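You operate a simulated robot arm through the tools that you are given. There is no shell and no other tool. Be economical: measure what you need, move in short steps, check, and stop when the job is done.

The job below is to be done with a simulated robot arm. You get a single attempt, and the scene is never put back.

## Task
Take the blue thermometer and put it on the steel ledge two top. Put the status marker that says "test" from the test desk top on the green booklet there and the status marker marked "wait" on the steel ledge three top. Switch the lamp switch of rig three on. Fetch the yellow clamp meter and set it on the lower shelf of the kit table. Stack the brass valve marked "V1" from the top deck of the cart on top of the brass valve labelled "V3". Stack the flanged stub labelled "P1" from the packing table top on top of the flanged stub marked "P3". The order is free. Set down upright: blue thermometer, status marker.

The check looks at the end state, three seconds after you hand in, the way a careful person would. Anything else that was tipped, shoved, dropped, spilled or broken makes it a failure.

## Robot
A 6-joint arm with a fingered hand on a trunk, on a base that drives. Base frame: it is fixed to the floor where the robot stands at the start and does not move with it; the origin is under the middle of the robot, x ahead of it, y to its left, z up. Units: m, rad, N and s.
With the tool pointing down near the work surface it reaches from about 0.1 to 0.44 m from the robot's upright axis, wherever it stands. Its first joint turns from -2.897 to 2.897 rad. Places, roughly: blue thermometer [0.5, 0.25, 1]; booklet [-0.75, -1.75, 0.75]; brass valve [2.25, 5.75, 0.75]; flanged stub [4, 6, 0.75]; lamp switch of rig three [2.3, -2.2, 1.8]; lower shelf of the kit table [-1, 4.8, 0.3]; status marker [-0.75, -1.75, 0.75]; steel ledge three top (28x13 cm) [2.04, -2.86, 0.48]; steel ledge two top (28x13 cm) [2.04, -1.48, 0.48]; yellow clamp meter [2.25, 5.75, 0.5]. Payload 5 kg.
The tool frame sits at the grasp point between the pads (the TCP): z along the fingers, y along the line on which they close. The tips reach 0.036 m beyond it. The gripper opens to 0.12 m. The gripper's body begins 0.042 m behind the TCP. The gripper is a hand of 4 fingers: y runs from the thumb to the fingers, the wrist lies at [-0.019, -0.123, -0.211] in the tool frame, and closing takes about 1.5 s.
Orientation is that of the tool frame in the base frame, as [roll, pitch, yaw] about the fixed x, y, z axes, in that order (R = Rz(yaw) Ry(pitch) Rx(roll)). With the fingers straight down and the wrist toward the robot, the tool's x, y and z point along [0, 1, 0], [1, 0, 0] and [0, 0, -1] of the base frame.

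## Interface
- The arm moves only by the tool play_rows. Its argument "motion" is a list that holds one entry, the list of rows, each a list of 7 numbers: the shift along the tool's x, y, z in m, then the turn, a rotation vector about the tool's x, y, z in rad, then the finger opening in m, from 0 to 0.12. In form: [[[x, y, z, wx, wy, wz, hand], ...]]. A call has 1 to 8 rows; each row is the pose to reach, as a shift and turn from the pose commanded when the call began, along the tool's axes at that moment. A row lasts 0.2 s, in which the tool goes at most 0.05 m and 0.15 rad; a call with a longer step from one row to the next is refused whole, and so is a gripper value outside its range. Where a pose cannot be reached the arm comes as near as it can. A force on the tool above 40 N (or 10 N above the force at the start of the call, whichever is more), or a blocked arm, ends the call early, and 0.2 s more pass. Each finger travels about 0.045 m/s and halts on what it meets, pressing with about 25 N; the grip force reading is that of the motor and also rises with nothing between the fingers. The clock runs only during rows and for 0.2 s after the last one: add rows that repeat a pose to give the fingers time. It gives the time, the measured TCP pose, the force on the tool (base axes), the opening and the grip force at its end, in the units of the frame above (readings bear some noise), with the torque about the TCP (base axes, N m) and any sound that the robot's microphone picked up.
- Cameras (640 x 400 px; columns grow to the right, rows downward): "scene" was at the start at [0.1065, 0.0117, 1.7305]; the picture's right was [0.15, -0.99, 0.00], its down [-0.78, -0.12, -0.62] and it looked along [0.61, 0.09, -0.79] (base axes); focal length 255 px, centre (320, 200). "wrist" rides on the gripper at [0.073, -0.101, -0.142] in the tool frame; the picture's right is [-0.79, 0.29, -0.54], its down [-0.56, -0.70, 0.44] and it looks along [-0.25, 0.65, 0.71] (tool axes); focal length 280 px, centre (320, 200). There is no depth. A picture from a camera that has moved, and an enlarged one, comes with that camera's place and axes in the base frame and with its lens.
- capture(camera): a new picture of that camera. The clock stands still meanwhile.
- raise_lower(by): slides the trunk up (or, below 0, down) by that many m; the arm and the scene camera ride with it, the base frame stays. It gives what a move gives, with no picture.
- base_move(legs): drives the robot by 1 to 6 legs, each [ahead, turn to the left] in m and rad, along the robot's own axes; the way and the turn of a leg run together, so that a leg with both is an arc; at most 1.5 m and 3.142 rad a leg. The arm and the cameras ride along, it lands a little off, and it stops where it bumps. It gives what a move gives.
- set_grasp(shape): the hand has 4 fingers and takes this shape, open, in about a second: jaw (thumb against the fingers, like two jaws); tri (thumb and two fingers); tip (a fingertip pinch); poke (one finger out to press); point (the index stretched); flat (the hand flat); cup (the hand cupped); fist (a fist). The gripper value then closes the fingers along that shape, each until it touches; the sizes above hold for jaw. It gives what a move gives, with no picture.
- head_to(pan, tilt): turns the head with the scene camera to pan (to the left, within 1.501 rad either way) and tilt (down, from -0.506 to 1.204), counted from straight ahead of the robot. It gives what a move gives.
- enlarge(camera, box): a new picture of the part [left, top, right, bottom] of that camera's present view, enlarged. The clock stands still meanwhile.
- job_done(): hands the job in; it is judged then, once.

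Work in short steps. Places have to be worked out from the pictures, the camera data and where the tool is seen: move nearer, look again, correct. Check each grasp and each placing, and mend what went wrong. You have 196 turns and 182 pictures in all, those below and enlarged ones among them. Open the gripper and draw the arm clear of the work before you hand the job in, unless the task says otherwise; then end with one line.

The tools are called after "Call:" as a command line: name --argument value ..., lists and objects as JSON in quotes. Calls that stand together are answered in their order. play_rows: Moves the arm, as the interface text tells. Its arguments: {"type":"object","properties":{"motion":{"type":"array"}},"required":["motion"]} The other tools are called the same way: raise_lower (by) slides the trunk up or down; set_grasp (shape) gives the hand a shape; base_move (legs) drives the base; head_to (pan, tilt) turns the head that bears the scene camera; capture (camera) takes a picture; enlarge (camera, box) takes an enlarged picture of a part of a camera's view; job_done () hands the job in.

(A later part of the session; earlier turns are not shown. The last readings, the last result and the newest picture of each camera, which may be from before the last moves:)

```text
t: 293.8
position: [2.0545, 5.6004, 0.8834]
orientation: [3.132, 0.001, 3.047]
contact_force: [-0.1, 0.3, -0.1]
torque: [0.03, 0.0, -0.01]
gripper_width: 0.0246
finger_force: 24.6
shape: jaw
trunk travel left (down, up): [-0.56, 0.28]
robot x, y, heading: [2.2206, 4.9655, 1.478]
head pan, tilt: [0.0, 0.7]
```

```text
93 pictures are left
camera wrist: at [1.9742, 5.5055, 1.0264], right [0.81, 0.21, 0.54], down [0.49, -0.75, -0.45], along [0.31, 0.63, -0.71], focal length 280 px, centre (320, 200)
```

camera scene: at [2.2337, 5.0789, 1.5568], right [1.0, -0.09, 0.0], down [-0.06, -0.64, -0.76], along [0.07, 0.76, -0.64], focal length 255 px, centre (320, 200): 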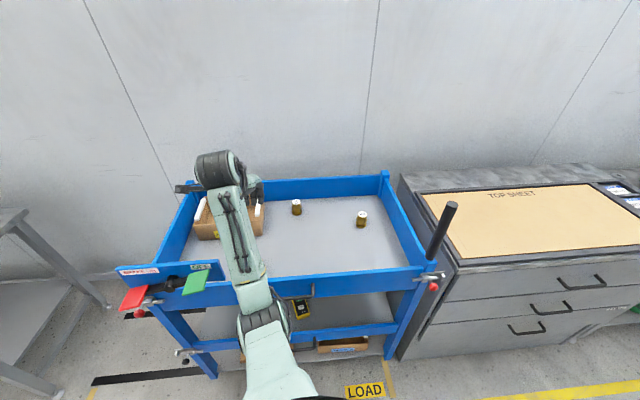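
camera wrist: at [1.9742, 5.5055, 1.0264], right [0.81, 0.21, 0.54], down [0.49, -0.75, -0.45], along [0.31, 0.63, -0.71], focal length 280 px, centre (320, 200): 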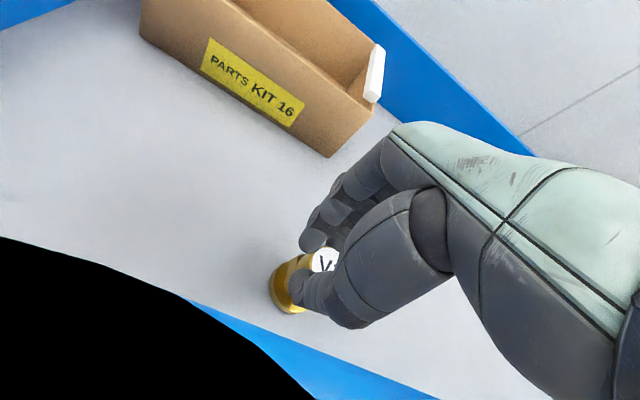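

Gripped (0.025, at the neck). Lift and check.

Call:
play_rows --motion '[[[0, 0, -0.03, 0, 0, 0, 0.015], [0, 0, -0.06, 0, 0, 0, 0.015], [0, 0, -0.09, 0, 0, 0, 0.015], [0, 0, -0.09, 0, 0, 0, 0.015]]]'

Call:
raise_lower --by 0.1

Call:
capture --camera "wrist"

Call:
enlarge --camera "wrist" --box '[220, 180, 420, 360]'

```text
t: 294.8
position: [2.0568, 5.5986, 0.9745]
orientation: [3.133, -0.001, 3.046]
contact_force: [0.0, 0.1, -2.5]
torque: [0.01, 0.03, 0.01]
gripper_width: 0.0245
finger_force: 25.2
shape: jaw
trunk travel left (down, up): [-0.56, 0.28]
robot x, y, heading: [2.2204, 4.9642, 1.48]
head pan, tilt: [0.0, 0.7]
```

```text
t: 296.1
position: [2.0564, 5.5983, 1.0741]
orientation: [3.132, -0.001, 3.045]
contact_force: [-0.4, 0.0, -2.3]
torque: [0.0, 0.02, 0.04]
gripper_width: 0.0242
finger_force: 24.9
shape: jaw
trunk travel left (down, up): [-0.66, 0.18]
robot x, y, heading: [2.219, 4.9646, 1.48]
head pan, tilt: [0.0, 0.7]
```

```text
92 pictures are left
camera wrist: at [1.976, 5.5031, 1.2166], right [0.81, 0.21, 0.54], down [0.49, -0.75, -0.45], along [0.31, 0.63, -0.71], focal length 280 px, centre (320, 200)
```

wrist: 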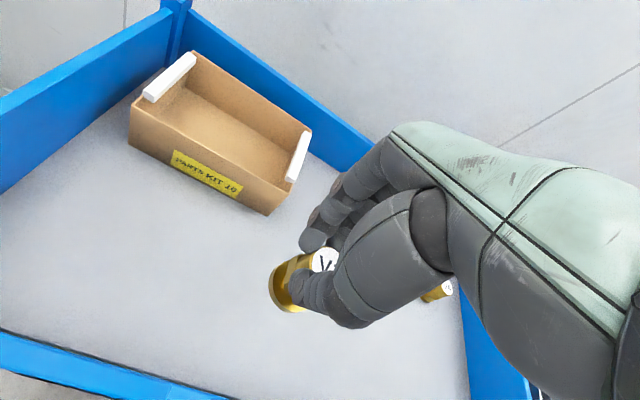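

```text
2.22 times, centred on (320, 270) of wrist
camera zoom: at [1.976, 5.5031, 1.2166], right [0.81, 0.21, 0.54], down [0.49, -0.75, -0.45], along [0.31, 0.63, -0.71], focal length 623 px, centre (320, 44)
```

zoom: 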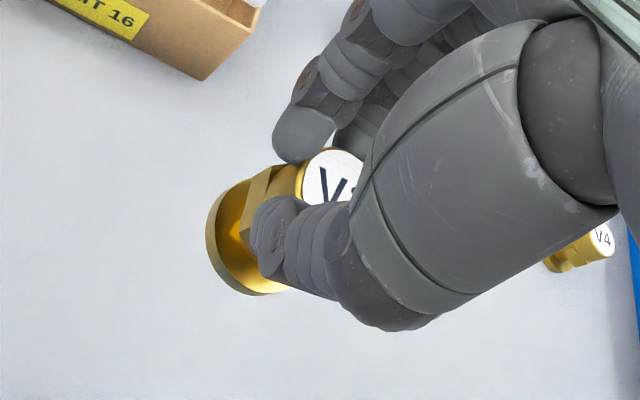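

V1 is held upright, its base centre at tool ≈(0.003,−0.015). Drive 0.12 forward to improve reach, then move near V3 at height and look.

Call:
base_move --legs '[[0.12, 0]]'

Call:
capture --camera "scene"

```text
t: 297.4
position: [2.0696, 5.7134, 1.0744]
orientation: [3.132, 0.0, 3.044]
contact_force: [0.2, -0.8, -1.9]
torque: [-0.02, 0.02, -0.01]
gripper_width: 0.0248
finger_force: 25.3
shape: jaw
trunk travel left (down, up): [-0.66, 0.18]
robot x, y, heading: [2.2288, 5.0798, 1.475]
head pan, tilt: [0.0, 0.7]
```

```text
90 pictures are left
camera scene: at [2.2438, 5.1932, 1.6569], right [1.0, -0.1, 0.0], down [-0.06, -0.64, -0.76], along [0.07, 0.76, -0.64], focal length 255 px, centre (320, 200)
```

scene: 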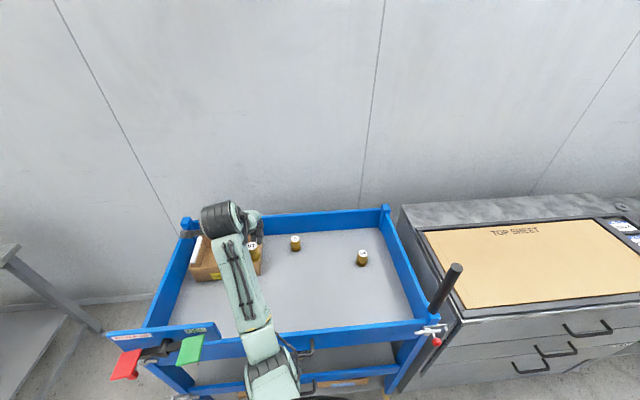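

Call:
play_rows --motion '[[[-0.035, 0.025, 0, 0, 0, 0, 0.015], [-0.07, 0.05, 0, 0, 0, 0, 0.015], [-0.105, 0.075, 0, 0, 0, 0, 0.015], [-0.138, 0.1, 0, 0, 0, 0, 0.015], [-0.138, 0.1, 0, 0, 0, 0, 0.015]]]'

Call:
capture --camera "wrist"

Call:
enlarge --camera "scene" --box '[250, 190, 350, 290]'

```text
t: 298.6
position: [2.2201, 5.7976, 1.076]
orientation: [3.131, 0.001, 3.046]
contact_force: [-1.2, 0.4, -2.1]
torque: [0.03, 0.0, -0.01]
gripper_width: 0.0243
finger_force: 25.4
shape: jaw
trunk travel left (down, up): [-0.66, 0.18]
robot x, y, heading: [2.2318, 5.0786, 1.468]
head pan, tilt: [0.0, 0.7]
```

```text
89 pictures are left
camera wrist: at [2.1382, 5.7022, 1.2182], right [0.81, 0.21, 0.55], down [0.49, -0.75, -0.45], along [0.32, 0.63, -0.71], focal length 280 px, centre (320, 200)
```

wrist: 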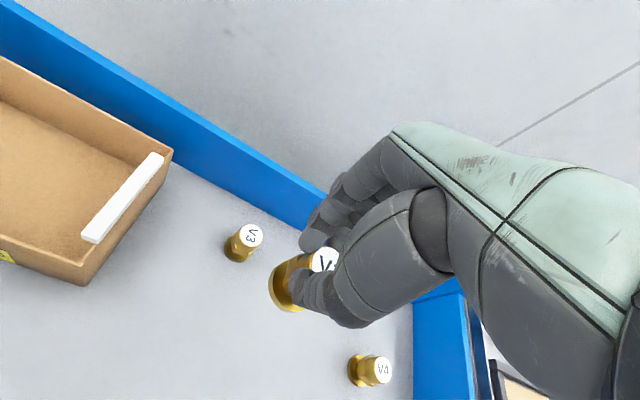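

```text
4.00 times, centred on (300, 240) of scene
camera zoom: at [2.2423, 5.1932, 1.6569], right [1.0, -0.1, 0.0], down [-0.06, -0.64, -0.77], along [0.08, 0.76, -0.64], focal length 1020 px, centre (400, 40)
```

zoom: 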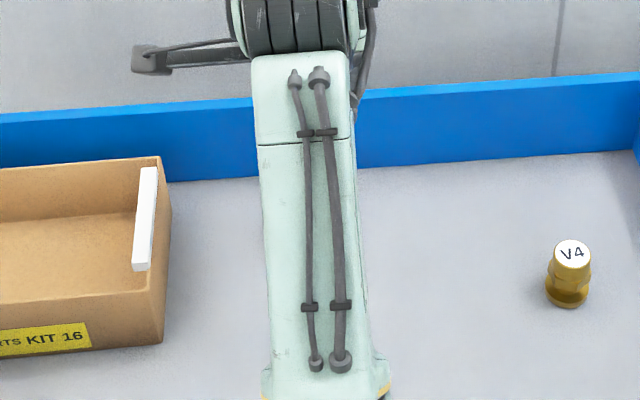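

V3 re-solves to ≈(2.204,5.871). Move V1 over it, still high, and look.

Call:
play_rows --motion '[[[0.01, 0.03, 0, 0, 0, 0, 0.015], [0.02, 0.06, 0, 0, 0, 0, 0.015], [0.02, 0.087, 0, 0, 0, 0, 0.015], [0.02, 0.087, 0, 0, 0, 0, 0.015]]]'

Call:
capture --camera "wrist"

Call:
capture --camera "scene"

```text
t: 299.6
position: [2.2073, 5.886, 1.0773]
orientation: [3.132, -0.002, 3.044]
contact_force: [0.3, -0.5, -2.0]
torque: [0.01, 0.01, -0.01]
gripper_width: 0.0243
finger_force: 24.6
shape: jaw
trunk travel left (down, up): [-0.66, 0.18]
robot x, y, heading: [2.2281, 5.0806, 1.474]
head pan, tilt: [0.0, 0.7]
```

```text
87 pictures are left
camera wrist: at [2.1261, 5.7915, 1.2202], right [0.81, 0.21, 0.54], down [0.49, -0.75, -0.45], along [0.32, 0.63, -0.71], focal length 280 px, centre (320, 200)
```

wrist: 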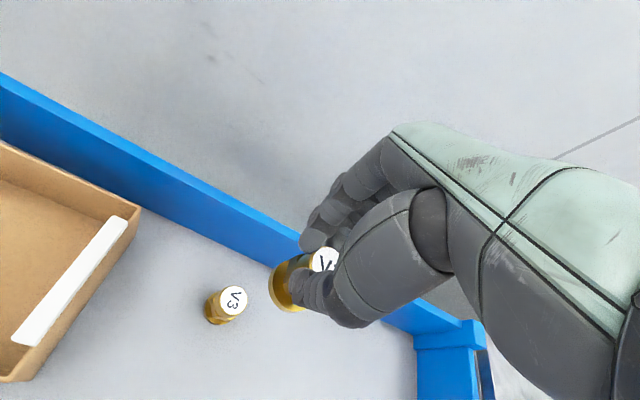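

```text
86 pictures are left
camera scene: at [2.2434, 5.1934, 1.6569], right [1.0, -0.1, 0.0], down [-0.06, -0.64, -0.76], along [0.07, 0.76, -0.64], focal length 255 px, centre (320, 200)
```

scene: 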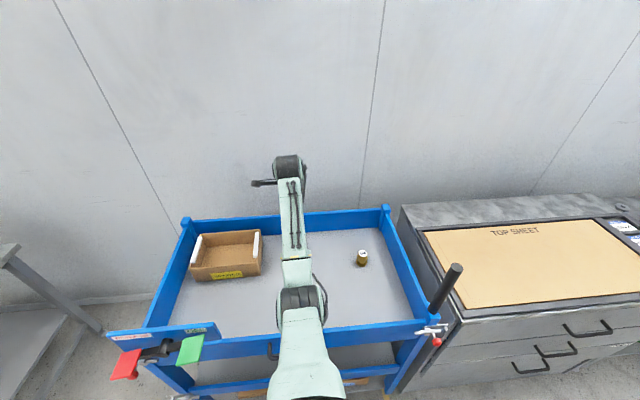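

V3 now solves to (2.202,5.882). Correct by +0.011 in tool y, and descend to leave ~15 mm gap.

Call:
play_rows --motion '[[[0.002, 0.011, 0, 0, 0, 0, 0.015], [0.002, 0.011, 0.03, 0, 0, 0, 0.015], [0.002, 0.011, 0.06, 0, 0, 0, 0.015], [0.002, 0.011, 0.085, 0, 0, 0, 0.015], [0.002, 0.011, 0.085, 0, 0, 0, 0.015]]]'

Call:
capture --camera "wrist"

Call:
enlarge --camera "wrist" --box '[200, 180, 380, 360]'

```text
t: 300.8
position: [2.2055, 5.899, 0.9924]
orientation: [3.135, 0.001, 3.043]
contact_force: [-0.9, 0.1, -0.8]
torque: [0.03, 0.05, -0.01]
gripper_width: 0.0242
finger_force: 25.3
shape: jaw
trunk travel left (down, up): [-0.66, 0.18]
robot x, y, heading: [2.2341, 5.0819, 1.474]
head pan, tilt: [0.0, 0.7]
```

```text
85 pictures are left
camera wrist: at [2.1244, 5.8036, 1.134], right [0.81, 0.2, 0.54], down [0.49, -0.75, -0.45], along [0.31, 0.63, -0.71], focal length 280 px, centre (320, 200)
```

wrist: 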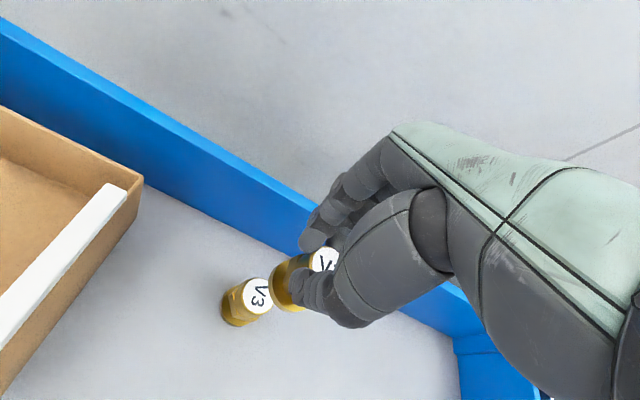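

```text
2.22 times, centred on (290, 270) of wrist
camera zoom: at [2.1244, 5.8036, 1.134], right [0.81, 0.2, 0.54], down [0.49, -0.75, -0.45], along [0.31, 0.63, -0.71], focal length 623 px, centre (387, 44)
```

zoom: 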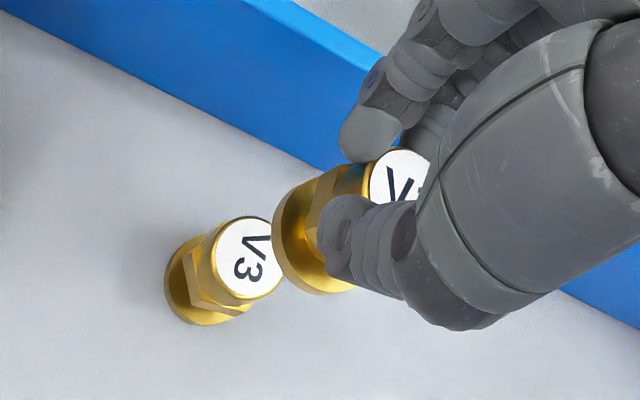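

Top/base rays agree only if the valves are ≈0.055 tall (V3 top ≈0.885); then V3 and V1 are aligned within ~2 mm. Descend 0.04 and look.

Call:
play_rows --motion '[[[0.001, 0, 0.02, 0, 0, 0, 0.015], [0.001, 0, 0.038, 0, 0, 0, 0.015], [0.001, 0, 0.038, 0, 0, 0, 0.015]]]'

Call:
enlarge --camera "wrist" --box '[200, 180, 380, 360]'

```text
t: 301.6
position: [2.2041, 5.8979, 0.9536]
orientation: [3.133, -0.001, 3.044]
contact_force: [0.3, 0.1, -1.8]
torque: [0.0, 0.06, -0.01]
gripper_width: 0.0242
finger_force: 24.8
shape: jaw
trunk travel left (down, up): [-0.66, 0.18]
robot x, y, heading: [2.2313, 5.0815, 1.472]
head pan, tilt: [0.0, 0.7]
```

```text
2.22 times, centred on (290, 270) of wrist
camera zoom: at [2.1241, 5.8033, 1.0965], right [0.81, 0.21, 0.54], down [0.49, -0.75, -0.45], along [0.31, 0.63, -0.71], focal length 623 px, centre (387, 44)
```

zoom: 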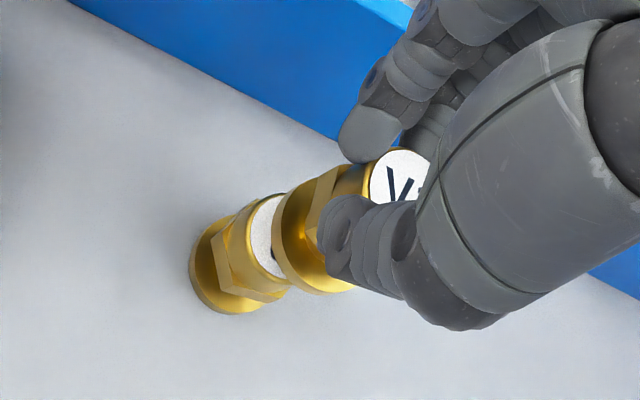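

Careful ellipse comparison shows V3 about 7 mm further to tool +x than V1. Correct and lower 8 mm, then look.

Call:
play_rows --motion '[[[0.007, -0.001, 0, 0, 0, 0, 0.015], [0.007, -0.001, 0.004, 0, 0, 0, 0.015], [0.007, -0.001, 0.008, 0, 0, 0, 0.015], [0.007, -0.001, 0.008, 0, 0, 0, 0.015]]]'

Call:
enlarge --camera "wrist" --box '[200, 180, 380, 360]'

```text
t: 302.6
position: [2.1958, 5.8996, 0.9447]
orientation: [3.133, -0.001, 3.042]
contact_force: [-0.4, 0.0, -1.3]
torque: [0.02, 0.05, 0.04]
gripper_width: 0.0242
finger_force: 25.0
shape: jaw
trunk travel left (down, up): [-0.66, 0.18]
robot x, y, heading: [2.2343, 5.0765, 1.472]
head pan, tilt: [0.0, 0.7]
```

```text
2.22 times, centred on (290, 270) of wrist
camera zoom: at [2.1165, 5.805, 1.0872], right [0.81, 0.21, 0.54], down [0.49, -0.75, -0.45], along [0.31, 0.63, -0.71], focal length 623 px, centre (387, 44)
```

zoom: 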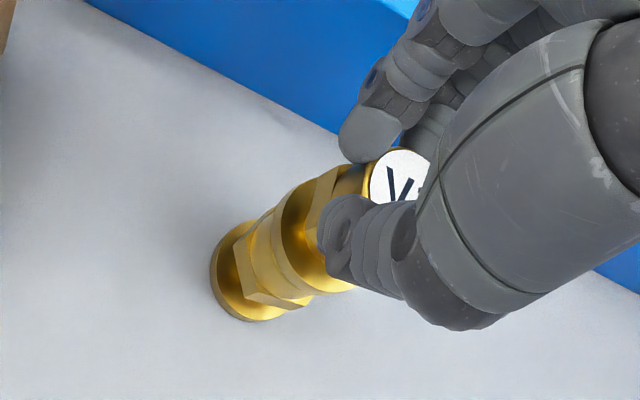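

Now aligned within ~2 mm. Lower finely until contact.

Call:
play_rows --motion '[[[0, -0.001, 0.002, 0, 0, 0, 0.015], [0, -0.001, 0.004, 0, 0, 0, 0.015], [0, -0.001, 0.004, 0, 0, 0, 0.015]]]'

Call:
play_rows --motion '[[[0, 0, 0.002, 0, 0, 0, 0.015], [0, 0, 0.003, 0, 0, 0, 0.015], [0, 0, 0.003, 0, 0, 0, 0.015]]]'

```text
t: 303.4
position: [2.1958, 5.8962, 0.9436]
orientation: [3.128, 0.0, 3.044]
contact_force: [-0.8, 1.3, 7.8]
torque: [0.12, -0.09, 0.03]
gripper_width: 0.0244
finger_force: 24.9
shape: jaw
trunk travel left (down, up): [-0.66, 0.18]
robot x, y, heading: [2.2304, 5.0756, 1.475]
head pan, tilt: [0.0, 0.7]
```

```text
t: 304.2
position: [2.1974, 5.8982, 0.943]
orientation: [3.127, -0.002, 3.043]
contact_force: [-1.4, 1.1, 18.5]
torque: [0.05, -0.18, 0.02]
gripper_width: 0.025
finger_force: 24.8
shape: jaw
trunk travel left (down, up): [-0.66, 0.18]
robot x, y, heading: [2.2281, 5.0807, 1.473]
head pan, tilt: [0.0, 0.7]
```

Contact. Ease the command by 4 mm, then open gently a little.

Call:
play_rows --motion '[[[0, 0, -0.003, 0, 0, 0, 0.015], [0, 0, -0.0045, 0, 0, 0, 0.02], [0, 0, -0.0045, 0, 0, 0, 0.028], [0, 0, -0.0045, 0, 0, 0, 0.034], [0, 0, -0.0045, 0, 0, 0, 0.04], [0, 0, -0.0045, 0, 0, 0, 0.05], [0, 0, -0.0045, 0, 0, 0, 0.06], [0, 0, -0.0045, 0, 0, 0, 0.07]]]'

Call:
enlarge --camera "wrist" --box '[200, 180, 380, 360]'

```text
t: 306.0
position: [2.1979, 5.8987, 0.9435]
orientation: [3.133, 0.0, 3.046]
contact_force: [0.5, 0.2, 0.4]
torque: [0.0, -0.02, -0.04]
gripper_width: 0.0693
finger_force: 0.1
shape: jaw
trunk travel left (down, up): [-0.66, 0.18]
robot x, y, heading: [2.2328, 5.077, 1.475]
head pan, tilt: [0.0, 0.7]
```

```text
2.22 times, centred on (290, 270) of wrist
camera zoom: at [2.117, 5.804, 1.0865], right [0.81, 0.21, 0.54], down [0.49, -0.75, -0.45], along [0.31, 0.63, -0.71], focal length 623 px, centre (387, 44)
```

zoom: 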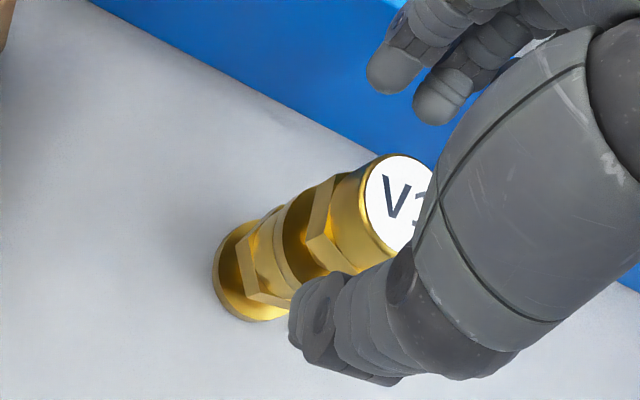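

Stacked and free. Open wider and rise straight up.

Call:
play_rows --motion '[[[0, 0, 0, 0, 0, 0, 0.085], [0, 0, 0, 0, 0, 0, 0.1], [0, 0, -0.02, 0, 0, 0, 0.1], [0, 0, -0.06, 0, 0, 0, 0.1], [0, 0, -0.1, 0, 0, 0, 0.1], [0, 0, -0.14, 0, 0, 0, 0.1], [0, 0, -0.14, 0, 0, 0, 0.1]]]'

Call:
capture --camera "wrist"

```text
t: 307.6
position: [2.196, 5.8998, 1.082]
orientation: [3.133, -0.001, 3.043]
contact_force: [-0.1, 0.6, 0.2]
torque: [0.01, -0.02, 0.02]
gripper_width: 0.0998
finger_force: 0.2
shape: jaw
trunk travel left (down, up): [-0.66, 0.18]
robot x, y, heading: [2.2325, 5.0805, 1.474]
head pan, tilt: [0.0, 0.7]
```

```text
80 pictures are left
camera wrist: at [2.1156, 5.8045, 1.225], right [0.81, 0.21, 0.54], down [0.49, -0.75, -0.45], along [0.31, 0.63, -0.71], focal length 280 px, centre (320, 200)
```

wrist: 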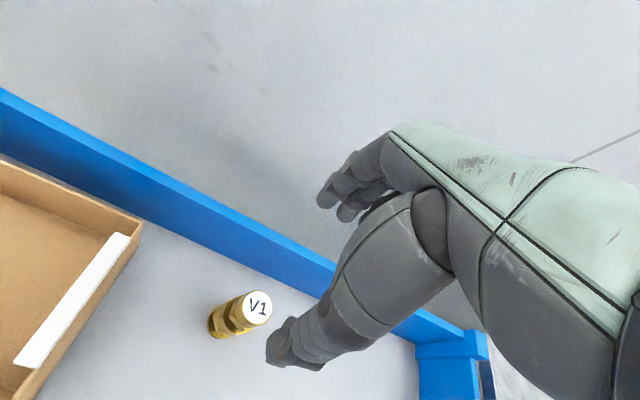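

V1 is on V3. Now the clamp meter on the middle shelf: back off 0.4, lower the trunk for a look under the tray.

Call:
base_move --legs '[[-0.35, 0]]'

Call:
raise_lower --by -0.3

Call:
head_to --pan 0 --tilt 0.7

Call:
capture --camera "scene"

Call:
capture --camera "wrist"

```text
t: 310.0
position: [2.1706, 5.5537, 1.0824]
orientation: [3.133, -0.001, 3.032]
contact_force: [0.0, 0.5, -0.5]
torque: [-0.02, -0.01, -0.04]
gripper_width: 0.0995
finger_force: 0.1
shape: jaw
trunk travel left (down, up): [-0.66, 0.18]
robot x, y, heading: [2.1956, 4.7334, 1.459]
head pan, tilt: [0.0, 0.7]
```

```text
t: 312.1
position: [2.17, 5.549, 0.8745]
orientation: [3.113, -0.004, 3.033]
contact_force: [1.5, -35.0, 23.3]
torque: [-0.15, 0.23, 0.41]
gripper_width: 0.0999
finger_force: 0.1
shape: jaw
trunk travel left (down, up): [-0.438, 0.402]
robot x, y, heading: [2.1965, 4.7298, 1.458]
head pan, tilt: [0.0, 0.7]
stopped: the force on the tool passed its limit at 65 N (the readings are from after the stop); the commanded pose is now the measured one
```

```text
t: 312.7
position: [2.1694, 5.5483, 0.8743]
orientation: [3.113, -0.007, 3.034]
contact_force: [1.5, -36.3, 29.5]
torque: [-0.32, 0.29, 0.36]
gripper_width: 0.1
finger_force: 0.0
shape: jaw
trunk travel left (down, up): [-0.438, 0.402]
robot x, y, heading: [2.1944, 4.7304, 1.462]
head pan, tilt: [0.0, 0.7]
```

```text
79 pictures are left
camera scene: at [2.2097, 4.8357, 1.4359], right [0.99, -0.11, 0.0], down [-0.07, -0.63, -0.77], along [0.08, 0.77, -0.64], focal length 255 px, centre (320, 200)
```

scene: 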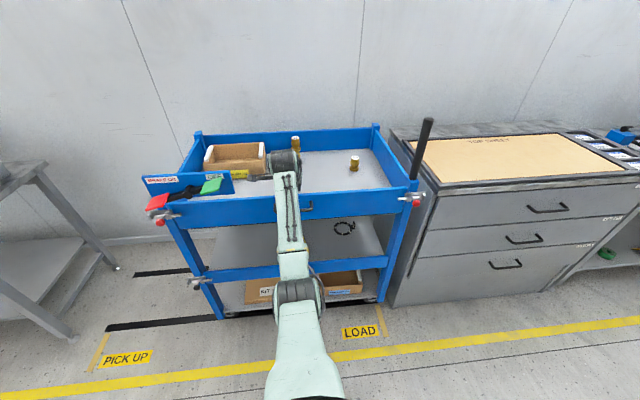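

```text
78 pictures are left
camera wrist: at [2.0878, 5.4513, 1.0151], right [0.82, 0.19, 0.55], down [0.48, -0.74, -0.47], along [0.32, 0.64, -0.7], focal length 280 px, centre (320, 200)
```

wrist: 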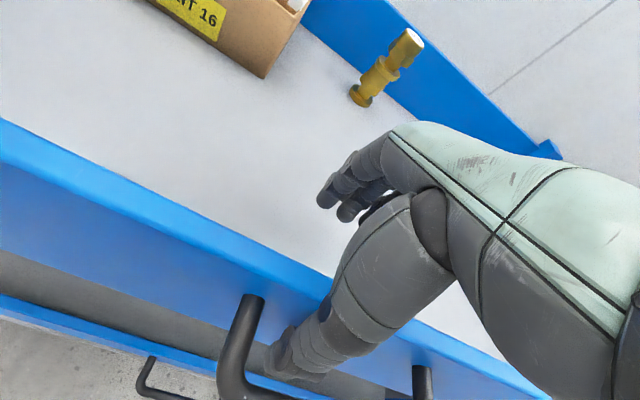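

My mistake: the hand came down astride the rim and stopped on it; the stack still stands. Raise straight up and then back further.

Call:
raise_lower --by 0.2

Call:
capture --camera "wrist"

Call:
enlarge --camera "scene" --box '[130, 110, 430, 310]'

```text
t: 314.8
position: [2.1701, 5.5531, 1.066]
orientation: [3.123, -0.004, 3.034]
contact_force: [0.2, 0.5, 0.1]
torque: [-0.04, -0.01, -0.03]
gripper_width: 0.0996
finger_force: 0.0
shape: jaw
trunk travel left (down, up): [-0.638, 0.202]
robot x, y, heading: [2.1968, 4.734, 1.46]
head pan, tilt: [0.0, 0.7]
```

```text
77 pictures are left
camera wrist: at [2.0876, 5.4586, 1.2083], right [0.82, 0.19, 0.55], down [0.48, -0.75, -0.46], along [0.32, 0.64, -0.7], focal length 280 px, centre (320, 200)
```

wrist: 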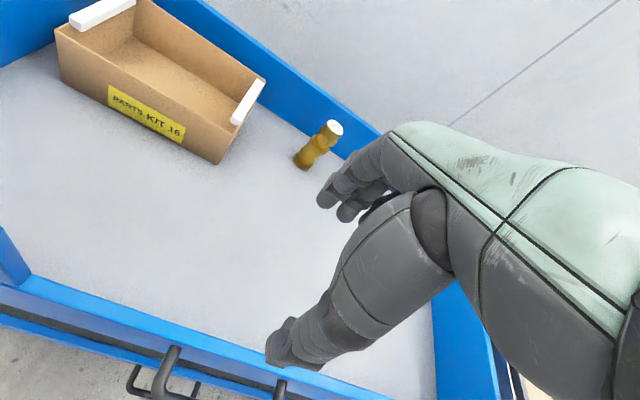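

```text
2.00 times, centred on (280, 210) of scene
camera zoom: at [2.2093, 4.8463, 1.6349], right [0.99, -0.11, 0.0], down [-0.07, -0.64, -0.76], along [0.08, 0.76, -0.64], focal length 510 px, centre (400, 180)
```

zoom: 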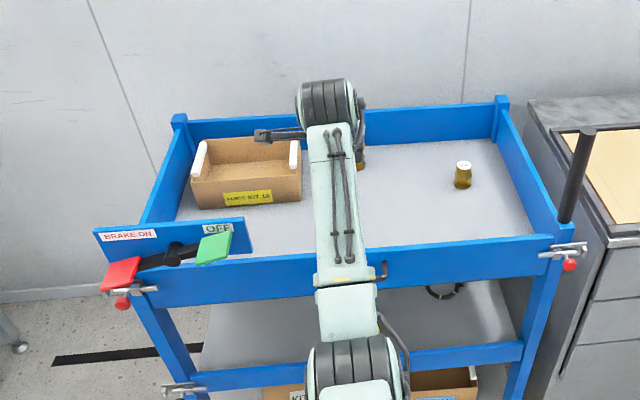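

Stack intact. Back further, raise slightly and retract the arm before lowering.

Call:
raise_lower --by 0.1

Call:
base_move --legs '[[-0.12, 0]]'

Call:
play_rows --motion '[[[0, -0.03, 0.01, 0, 0, 0, 0.1], [0, -0.06, 0.02, 0, 0, 0, 0.1], [0, -0.1, 0.04, 0, 0, 0, 0.1], [0, -0.13, 0.07, 0, 0, 0, 0.1], [0, -0.16, 0.1, 0, 0, 0, 0.1], [0, -0.19, 0.13, 0, 0, 0, 0.1], [0, -0.22, 0.16, 0, 0, 0, 0.1]]]'

```text
t: 316.2
position: [2.1687, 5.5532, 1.1661]
orientation: [3.121, -0.003, 3.034]
contact_force: [-0.4, 0.2, -0.5]
torque: [-0.02, 0.01, -0.01]
gripper_width: 0.0999
finger_force: 0.0
shape: jaw
trunk travel left (down, up): [-0.738, 0.102]
robot x, y, heading: [2.1938, 4.7321, 1.465]
head pan, tilt: [0.0, 0.7]
```

```text
t: 317.5
position: [2.1569, 5.4348, 1.1658]
orientation: [3.123, -0.002, 3.033]
contact_force: [0.1, 0.1, 0.4]
torque: [0.01, -0.01, 0.03]
gripper_width: 0.1
finger_force: 0.1
shape: jaw
trunk travel left (down, up): [-0.738, 0.102]
robot x, y, heading: [2.1819, 4.6118, 1.457]
head pan, tilt: [0.0, 0.7]
```

```text
t: 319.1
position: [2.1326, 5.2136, 1.0034]
orientation: [3.12, -0.003, 3.033]
contact_force: [0.4, 0.1, 0.4]
torque: [0.0, -0.03, 0.01]
gripper_width: 0.0997
finger_force: 0.0
shape: jaw
trunk travel left (down, up): [-0.738, 0.102]
robot x, y, heading: [2.1791, 4.6085, 1.461]
head pan, tilt: [0.0, 0.7]
```

Now clear in front of the cart. Rotate the hand about its axis by 1.17 rad, lower the trunk, and look.

Call:
play_rows --motion '[[[0, 0, 0, 0, 0, 0.146, 0.1], [0, 0, 0, 0, 0, 0.292, 0.1], [0, 0, 0, 0, 0, 0.438, 0.1], [0, 0, 0, 0, 0, 0.584, 0.1], [0, 0, 0, 0, 0, 0.73, 0.1], [0, 0, 0, 0, 0, 0.876, 0.1], [0, 0, 0, 0, 0, 1.022, 0.1], [0, 0, 0, 0, 0, 1.168, 0.1]]]'

Call:
raise_lower --by -0.3

Call:
capture --camera "wrist"

Call:
capture --camera "scene"

```text
t: 320.9
position: [2.1323, 5.2178, 1.0013]
orientation: [3.137, -0.019, 1.861]
contact_force: [0.3, 0.0, -0.5]
torque: [0.01, -0.02, -0.01]
gripper_width: 0.0999
finger_force: 0.1
shape: jaw
trunk travel left (down, up): [-0.738, 0.102]
robot x, y, heading: [2.1808, 4.6073, 1.462]
head pan, tilt: [0.0, 0.7]
```

```text
t: 323.9
position: [2.1316, 5.2175, 0.7011]
orientation: [3.136, -0.02, 1.864]
contact_force: [0.4, -0.2, 0.7]
torque: [0.0, -0.03, 0.02]
gripper_width: 0.0997
finger_force: 0.0
shape: jaw
trunk travel left (down, up): [-0.438, 0.402]
robot x, y, heading: [2.1805, 4.6135, 1.459]
head pan, tilt: [0.0, 0.7]
```

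```text
75 pictures are left
camera wrist: at [2.0159, 5.2551, 0.8461], right [0.5, -0.68, 0.53], down [-0.51, -0.73, -0.46], along [0.7, -0.04, -0.72], focal length 280 px, centre (320, 200)
```

wrist: 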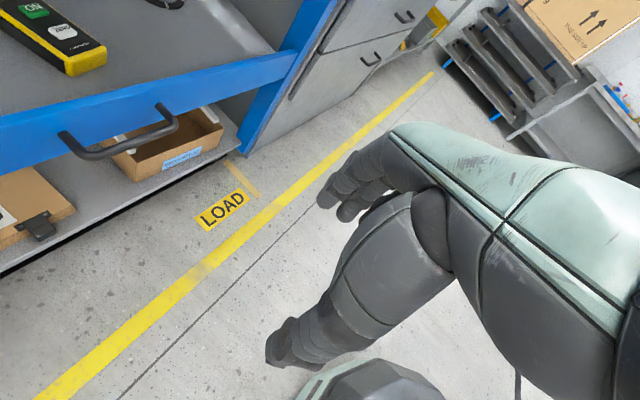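

```text
74 pictures are left
camera scene: at [2.1961, 4.7262, 1.435], right [0.99, -0.11, 0.0], down [-0.07, -0.64, -0.76], along [0.08, 0.76, -0.64], focal length 255 px, centre (320, 200)
```

scene: 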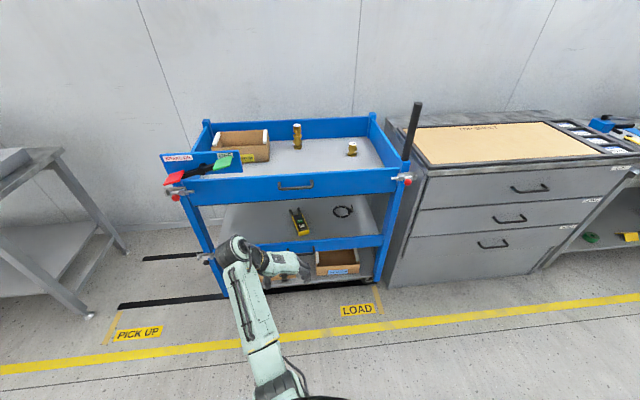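

Call:
enlarge --camera "scene" --box '[190, 110, 430, 290]'

Call:
enlarge --camera "wrist" --box '[0, 0, 240, 160]'

```text
2.22 times, centred on (310, 200) of scene
camera zoom: at [2.1961, 4.7262, 1.435], right [0.99, -0.11, 0.0], down [-0.07, -0.64, -0.76], along [0.08, 0.76, -0.64], focal length 567 px, centre (342, 200)
```

zoom: 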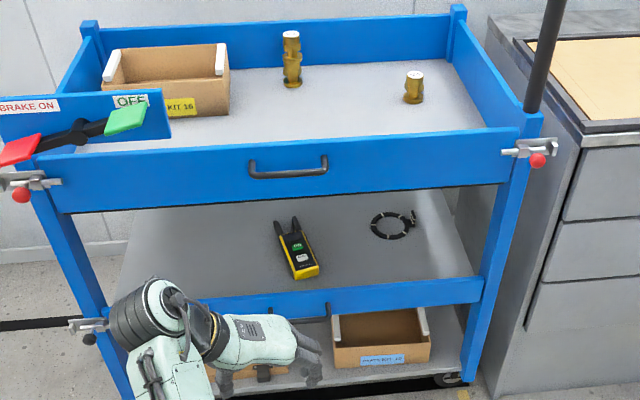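

```text
2.50 times, centred on (120, 80) of wrist
camera zoom: at [2.0159, 5.2551, 0.8461], right [0.5, -0.68, 0.53], down [-0.51, -0.73, -0.46], along [0.7, -0.04, -0.72], focal length 701 px, centre (820, 500)
```

zoom: 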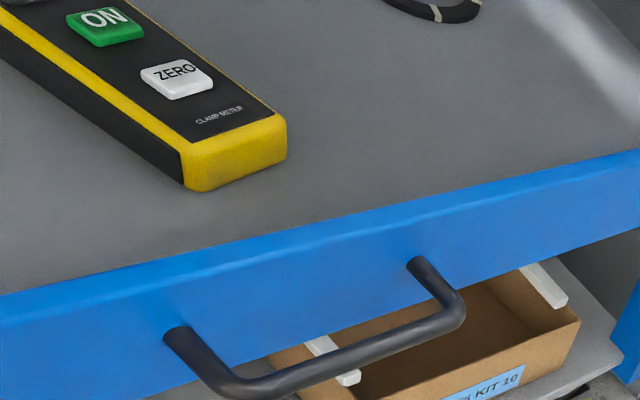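

Shelf surface z≈0.505; meter near end centre (2.207,5.572), width ≈0.052, axis heading ≈1.88; opening under the tray to ≈0.79. I'll tilt the tool ~48° forward so the hand fits under the tray.

Call:
play_rows --motion '[[[0.01, 0, 0, 0, 0.14, 0, 0.1], [0.02, 0, 0, 0, 0.28, 0, 0.1], [0.03, 0, 0, 0, 0.42, 0, 0.1], [0.04, 0, 0, 0, 0.56, 0, 0.1], [0.05, 0, 0, 0, 0.7, 0, 0.1], [0.06, 0, 0, 0, 0.84, 0, 0.1], [0.06, 0, 0, 0, 0.84, 0, 0.1]]]'

Call:
capture --camera "wrist"

Call:
capture --camera "scene"

```text
t: 325.5
position: [2.1153, 5.2754, 0.7038]
orientation: [3.133, -0.86, 1.87]
contact_force: [-0.1, 0.8, -0.1]
torque: [0.01, -0.01, -0.03]
gripper_width: 0.0998
finger_force: 0.1
shape: jaw
trunk travel left (down, up): [-0.438, 0.402]
robot x, y, heading: [2.1791, 4.6127, 1.46]
head pan, tilt: [0.0, 0.7]
```

```text
71 pictures are left
camera wrist: at [2.0367, 5.1878, 0.8529], right [0.55, -0.8, -0.24], down [-0.66, -0.23, -0.72], along [0.52, 0.55, -0.65], focal length 280 px, centre (320, 200)
```

wrist: 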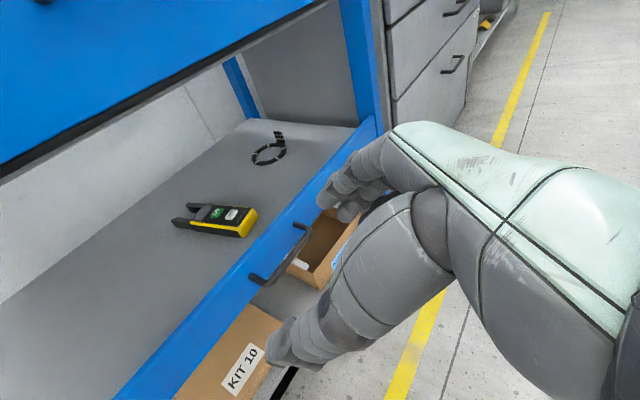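

```text
70 pictures are left
camera scene: at [2.1961, 4.7264, 1.4349], right [0.99, -0.11, 0.0], down [-0.07, -0.64, -0.76], along [0.08, 0.76, -0.64], focal length 255 px, centre (320, 200)
```

scene: 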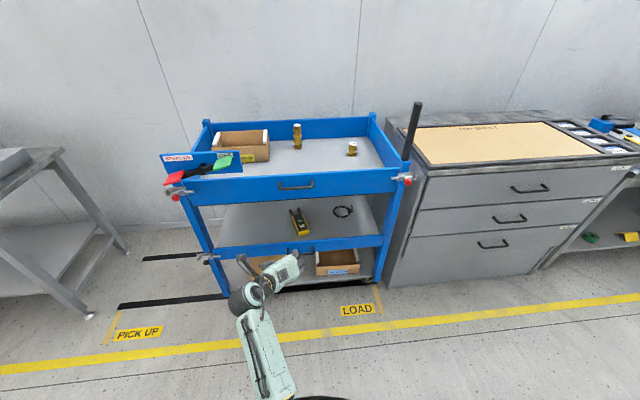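

Pose is good. Lower the trunk 0.06, drive 0.2 forward so the hand is at the opening, and check.

Call:
raise_lower --by -0.06

Call:
base_move --legs '[[0.17, 0]]'

Call:
capture --camera "wrist"

Call:
capture --camera "scene"

```text
t: 326.5
position: [2.1164, 5.275, 0.6453]
orientation: [3.135, -0.858, 1.869]
contact_force: [0.0, -0.2, 0.0]
torque: [0.02, -0.01, -0.03]
gripper_width: 0.1002
finger_force: 0.0
shape: jaw
trunk travel left (down, up): [-0.378, 0.462]
robot x, y, heading: [2.1836, 4.6122, 1.461]
head pan, tilt: [0.0, 0.7]
```

```text
t: 328.0
position: [2.1316, 5.4406, 0.6426]
orientation: [3.133, -0.86, 1.875]
contact_force: [-0.7, 0.6, -0.1]
torque: [-0.02, -0.01, 0.02]
gripper_width: 0.0996
finger_force: 0.1
shape: jaw
trunk travel left (down, up): [-0.378, 0.462]
robot x, y, heading: [2.1971, 4.7771, 1.464]
head pan, tilt: [0.0, 0.7]
```

```text
69 pictures are left
camera wrist: at [2.0533, 5.3539, 0.7924], right [0.55, -0.8, -0.24], down [-0.66, -0.23, -0.72], along [0.52, 0.55, -0.65], focal length 280 px, centre (320, 200)
```

wrist: 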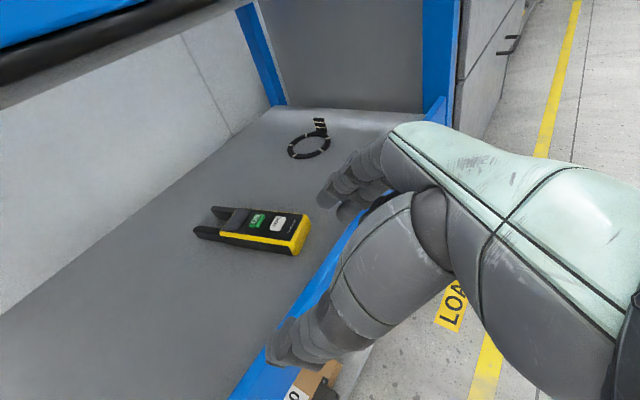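

```text
68 pictures are left
camera scene: at [2.214, 4.8933, 1.3748], right [0.99, -0.11, 0.0], down [-0.07, -0.64, -0.76], along [0.08, 0.76, -0.64], focal length 255 px, centre (320, 200)
```

scene: 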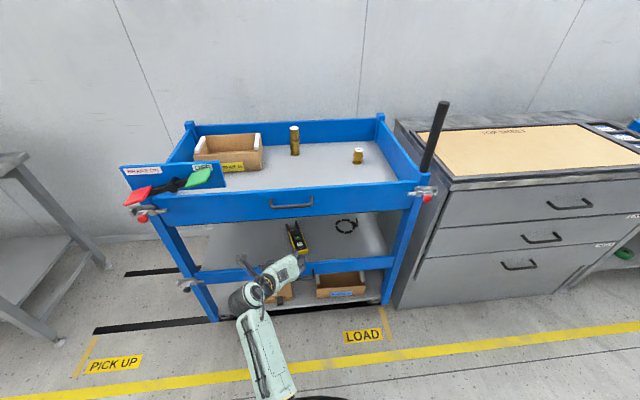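

Meter position confirmed. Move sideways onto the approach line, then advance diagonally halfway.

Call:
play_rows --motion '[[[0.008, 0.036, 0.009, 0, 0, 0, 0.1], [0.017, 0.073, 0.019, 0, 0, 0, 0.1], [0.026, 0.109, 0.0286, 0, 0, 0, 0.1], [0.026, 0.109, 0.06, 0, 0, 0, 0.1], [0.026, 0.109, 0.09, 0, 0, 0, 0.1], [0.026, 0.109, 0.09, 0, 0, 0, 0.1]]]'

Call:
capture --camera "wrist"

Call:
capture --camera "scene"

```text
t: 329.4
position: [2.2135, 5.5548, 0.6089]
orientation: [3.134, -0.86, 1.874]
contact_force: [0.2, 0.0, 0.3]
torque: [0.04, 0.0, -0.04]
gripper_width: 0.0999
finger_force: 0.1
shape: jaw
trunk travel left (down, up): [-0.378, 0.462]
robot x, y, heading: [2.2009, 4.7782, 1.465]
head pan, tilt: [0.0, 0.7]
```

```text
67 pictures are left
camera wrist: at [2.1345, 5.4666, 0.756], right [0.55, -0.8, -0.24], down [-0.66, -0.23, -0.72], along [0.52, 0.55, -0.65], focal length 280 px, centre (320, 200)
```

wrist: 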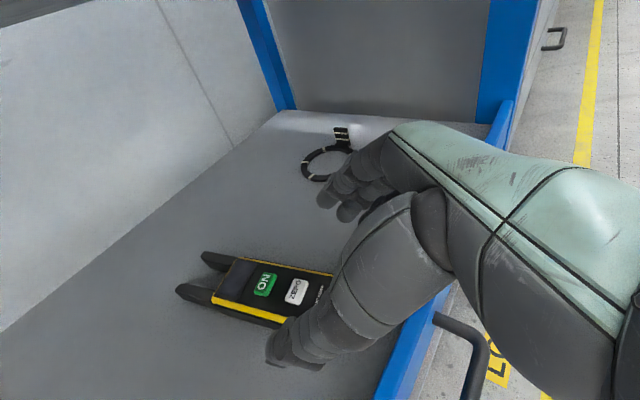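

```text
66 pictures are left
camera scene: at [2.2138, 4.8918, 1.375], right [0.99, -0.11, 0.0], down [-0.07, -0.64, -0.77], along [0.08, 0.76, -0.64], focal length 255 px, centre (320, 200)
```

scene: 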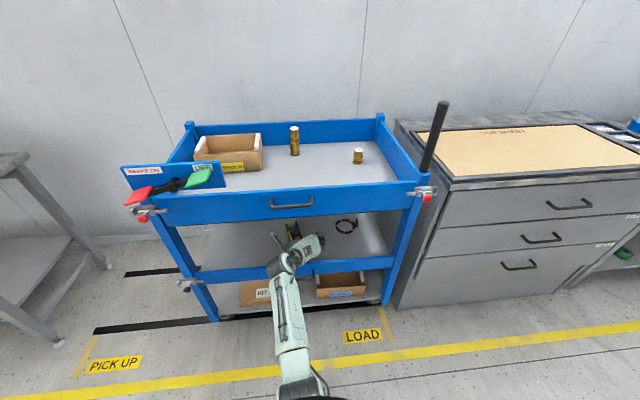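

Lateral centring is good. Advance diagonally 0.085 with a final check.

Call:
play_rows --motion '[[[-0.001, 0, 0.03, 0, 0, 0, 0.1], [-0.002, 0, 0.055, 0, 0, 0, 0.1], [-0.004, 0, 0.075, 0, 0, 0, 0.1], [-0.004, 0, 0.085, 0, 0, 0, 0.1], [-0.004, 0, 0.085, 0, 0, 0, 0.1]]]'

Call:
capture --camera "wrist"

```text
t: 330.6
position: [2.194, 5.6103, 0.5471]
orientation: [3.135, -0.86, 1.872]
contact_force: [0.1, -0.8, 0.8]
torque: [0.02, -0.04, -0.02]
gripper_width: 0.0997
finger_force: 0.1
shape: jaw
trunk travel left (down, up): [-0.378, 0.462]
robot x, y, heading: [2.1985, 4.7795, 1.467]
head pan, tilt: [0.0, 0.7]
```

```text
65 pictures are left
camera wrist: at [2.1148, 5.5236, 0.6958], right [0.55, -0.8, -0.24], down [-0.66, -0.23, -0.72], along [0.52, 0.55, -0.65], focal length 280 px, centre (320, 200)
```

wrist: 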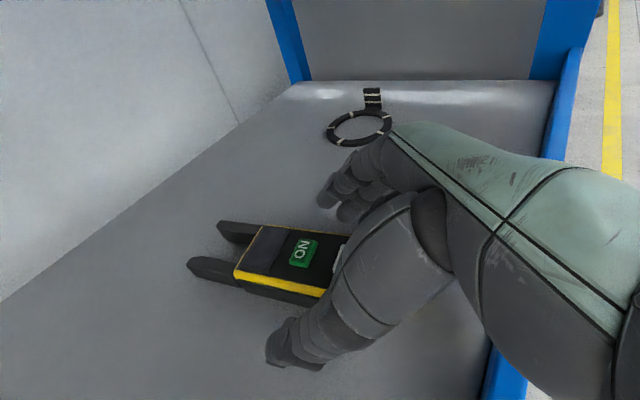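

Straddling the meter. Lower 9 mm more and close.

Call:
play_rows --motion '[[[-0.0068, 0, 0.006, 0, 0, 0, 0.1], [-0.0068, 0, 0.006, 0, 0, 0, 0.08], [-0.0068, 0, 0.006, 0, 0, 0, 0.06], [-0.0068, 0, 0.006, 0, 0, 0, 0.04], [-0.0068, 0, 0.006, 0, 0, 0, 0.04], [-0.0068, 0, 0.006, 0, 0, 0, 0.04], [-0.0068, 0, 0.006, 0, 0, 0, 0.04]]]'

Call:
capture --camera "wrist"

```text
t: 332.2
position: [2.1948, 5.6124, 0.5393]
orientation: [3.136, -0.864, 1.872]
contact_force: [1.8, 1.0, 12.7]
torque: [0.32, -0.48, -0.01]
gripper_width: 0.0491
finger_force: 24.7
shape: jaw
trunk travel left (down, up): [-0.378, 0.462]
robot x, y, heading: [2.2, 4.7802, 1.461]
head pan, tilt: [0.0, 0.7]
```

```text
64 pictures are left
camera wrist: at [2.1151, 5.5239, 0.6878], right [0.55, -0.8, -0.24], down [-0.66, -0.23, -0.72], along [0.52, 0.55, -0.65], focal length 280 px, centre (320, 200)
```

wrist: 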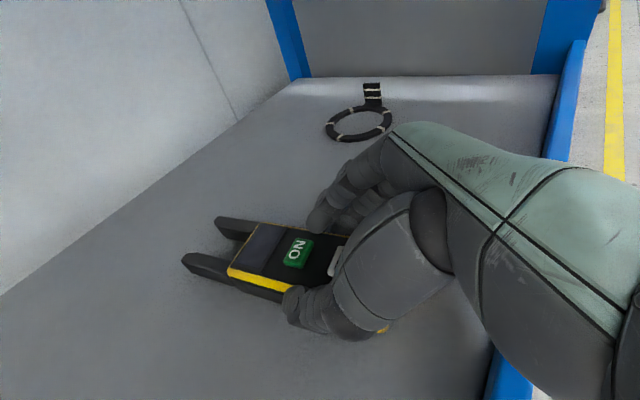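

Gripped at 0.049. Withdraw diagonally back/up along the approach line.

Call:
play_rows --motion '[[[0.003, 0, -0.015, 0, 0, 0, 0.035], [0.003, 0, -0.04, 0, 0, 0, 0.035], [0.003, 0, -0.07, 0, 0, 0, 0.035], [0.003, 0, -0.1, 0, 0, 0, 0.035], [0.003, 0, -0.1, 0, 0, 0, 0.035]]]'

Call:
capture --camera "wrist"

```text
t: 333.4
position: [2.2172, 5.5447, 0.603]
orientation: [3.134, -0.857, 1.873]
contact_force: [0.2, -0.7, -2.5]
torque: [-0.1, -0.01, 0.0]
gripper_width: 0.0488
finger_force: 25.2
shape: jaw
trunk travel left (down, up): [-0.378, 0.462]
robot x, y, heading: [2.1977, 4.775, 1.467]
head pan, tilt: [0.0, 0.7]
```

```text
63 pictures are left
camera wrist: at [2.1382, 5.4573, 0.7528], right [0.55, -0.8, -0.24], down [-0.66, -0.23, -0.72], along [0.52, 0.55, -0.65], focal length 280 px, centre (320, 200)
```

wrist: 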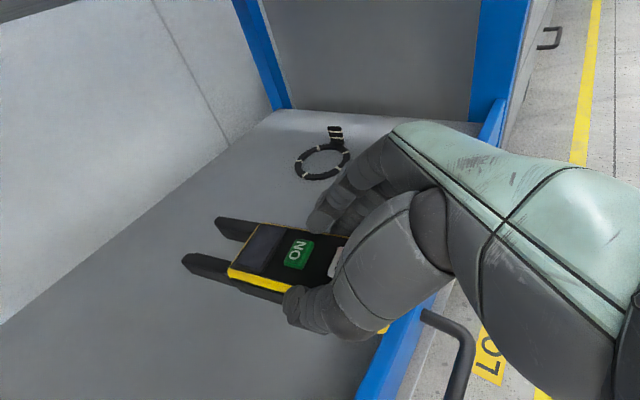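

Held level. Back the base out 0.3 and retract the arm.

Call:
base_move --legs '[[-0.3, 0]]'

Call:
play_rows --motion '[[[-0.02, 0, -0.023, 0, 0, 0, 0.035], [-0.04, 0, -0.046, 0, 0, 0, 0.035], [-0.06, 0, -0.069, 0, 0, 0, 0.035], [-0.08, 0, -0.092, 0, 0, 0, 0.035], [-0.098, 0, -0.114, 0, 0, 0, 0.035], [-0.098, 0, -0.114, 0, 0, 0, 0.035]]]'

Call:
head_to --pan 1.0 --tilt 0.5

Call:
capture --camera "scene"

```text
t: 335.6
position: [2.1845, 5.2511, 0.6052]
orientation: [3.132, -0.859, 1.872]
contact_force: [-0.3, -0.4, -1.1]
torque: [-0.09, 0.02, 0.0]
gripper_width: 0.0489
finger_force: 25.0
shape: jaw
trunk travel left (down, up): [-0.378, 0.462]
robot x, y, heading: [2.1711, 4.4826, 1.465]
head pan, tilt: [0.0, 0.7]
```

```text
t: 337.0
position: [2.2298, 5.1083, 0.6032]
orientation: [3.133, -0.858, 1.872]
contact_force: [0.0, -0.3, -2.6]
torque: [-0.07, -0.02, 0.01]
gripper_width: 0.0484
finger_force: 25.1
shape: jaw
trunk travel left (down, up): [-0.378, 0.462]
robot x, y, heading: [2.1667, 4.4831, 1.458]
head pan, tilt: [0.0, 0.7]
```

```text
t: 338.2
position: [2.2299, 5.1082, 0.6037]
orientation: [3.134, -0.859, 1.872]
contact_force: [-0.2, 0.1, -1.6]
torque: [-0.08, 0.0, -0.02]
gripper_width: 0.0485
finger_force: 24.6
shape: jaw
trunk travel left (down, up): [-0.378, 0.462]
robot x, y, heading: [2.1667, 4.4851, 1.458]
head pan, tilt: [1.0, 0.499]
```

```text
62 pictures are left
camera scene: at [2.1025, 4.5717, 1.3926], right [0.63, 0.78, 0.0], down [0.37, -0.3, -0.88], along [-0.68, 0.55, -0.48], focal length 255 px, centre (320, 200)
```

scene: 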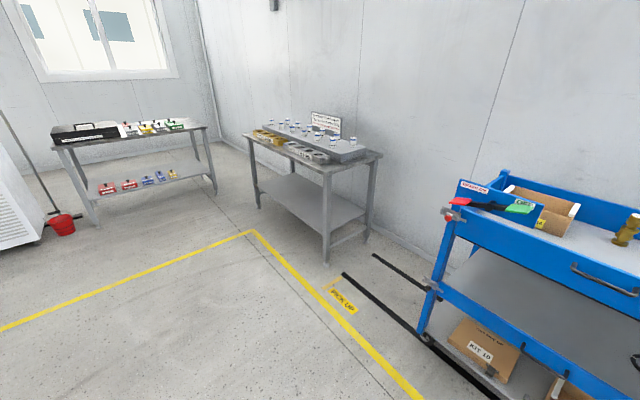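

The kit table is at left; zoom on its lower shelf for a free spot.

Call:
enlarge --camera "scene" --box '[30, 100, 240, 240]'

```text
2.86 times, centred on (135, 170) of scene
camera zoom: at [2.1025, 4.5717, 1.3926], right [0.63, 0.78, 0.0], down [0.37, -0.3, -0.88], along [-0.68, 0.55, -0.48], focal length 729 px, centre (849, 286)
```

zoom: 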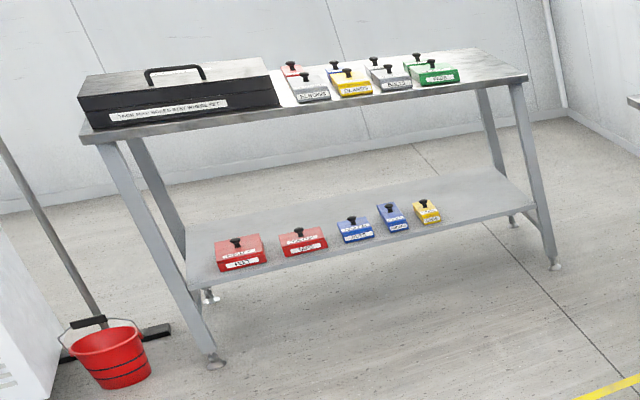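

Right end of the lower shelf (y≈5.0–5.25, x −0.75…−1.2) is free. Turn left and drive toward it.

Call:
base_move --legs '[[0, 1.45], [1.5, 0], [0.7, 0]]'

Call:
head_to --pan 0 --tilt 0.7

Call:
capture --camera "scene"

```text
t: 354.5
position: [-0.608, 5.0259, 0.6036]
orientation: [3.133, -0.859, -2.921]
contact_force: [-0.3, 0.0, -2.7]
torque: [0.02, -0.07, -0.01]
gripper_width: 0.0482
finger_force: 24.7
shape: jaw
trunk travel left (down, up): [-0.378, 0.462]
robot x, y, heading: [0.0108, 4.916, 2.954]
head pan, tilt: [1.0, 0.499]
```

```text
t: 355.7
position: [-0.6072, 5.0253, 0.6046]
orientation: [3.133, -0.859, -2.922]
contact_force: [0.3, -0.3, -2.7]
torque: [0.02, -0.11, 0.0]
gripper_width: 0.0484
finger_force: 24.9
shape: jaw
trunk travel left (down, up): [-0.378, 0.462]
robot x, y, heading: [0.0099, 4.9142, 2.954]
head pan, tilt: [0.0, 0.7]
```

```text
60 pictures are left
camera scene: at [-0.1017, 4.9353, 1.3749], right [0.19, 0.98, 0.0], down [0.63, -0.12, -0.76], along [-0.75, 0.14, -0.64], focal length 255 px, centre (320, 200)
```

scene: 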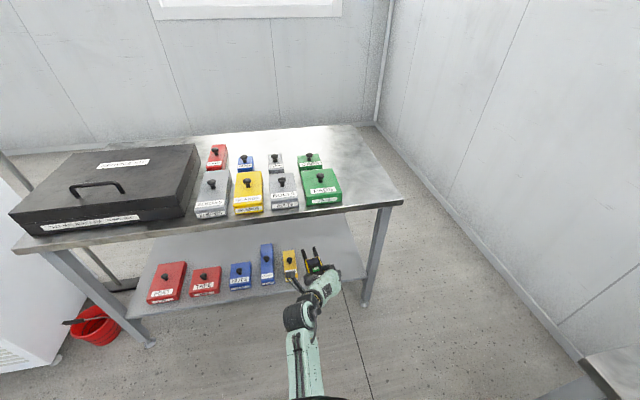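

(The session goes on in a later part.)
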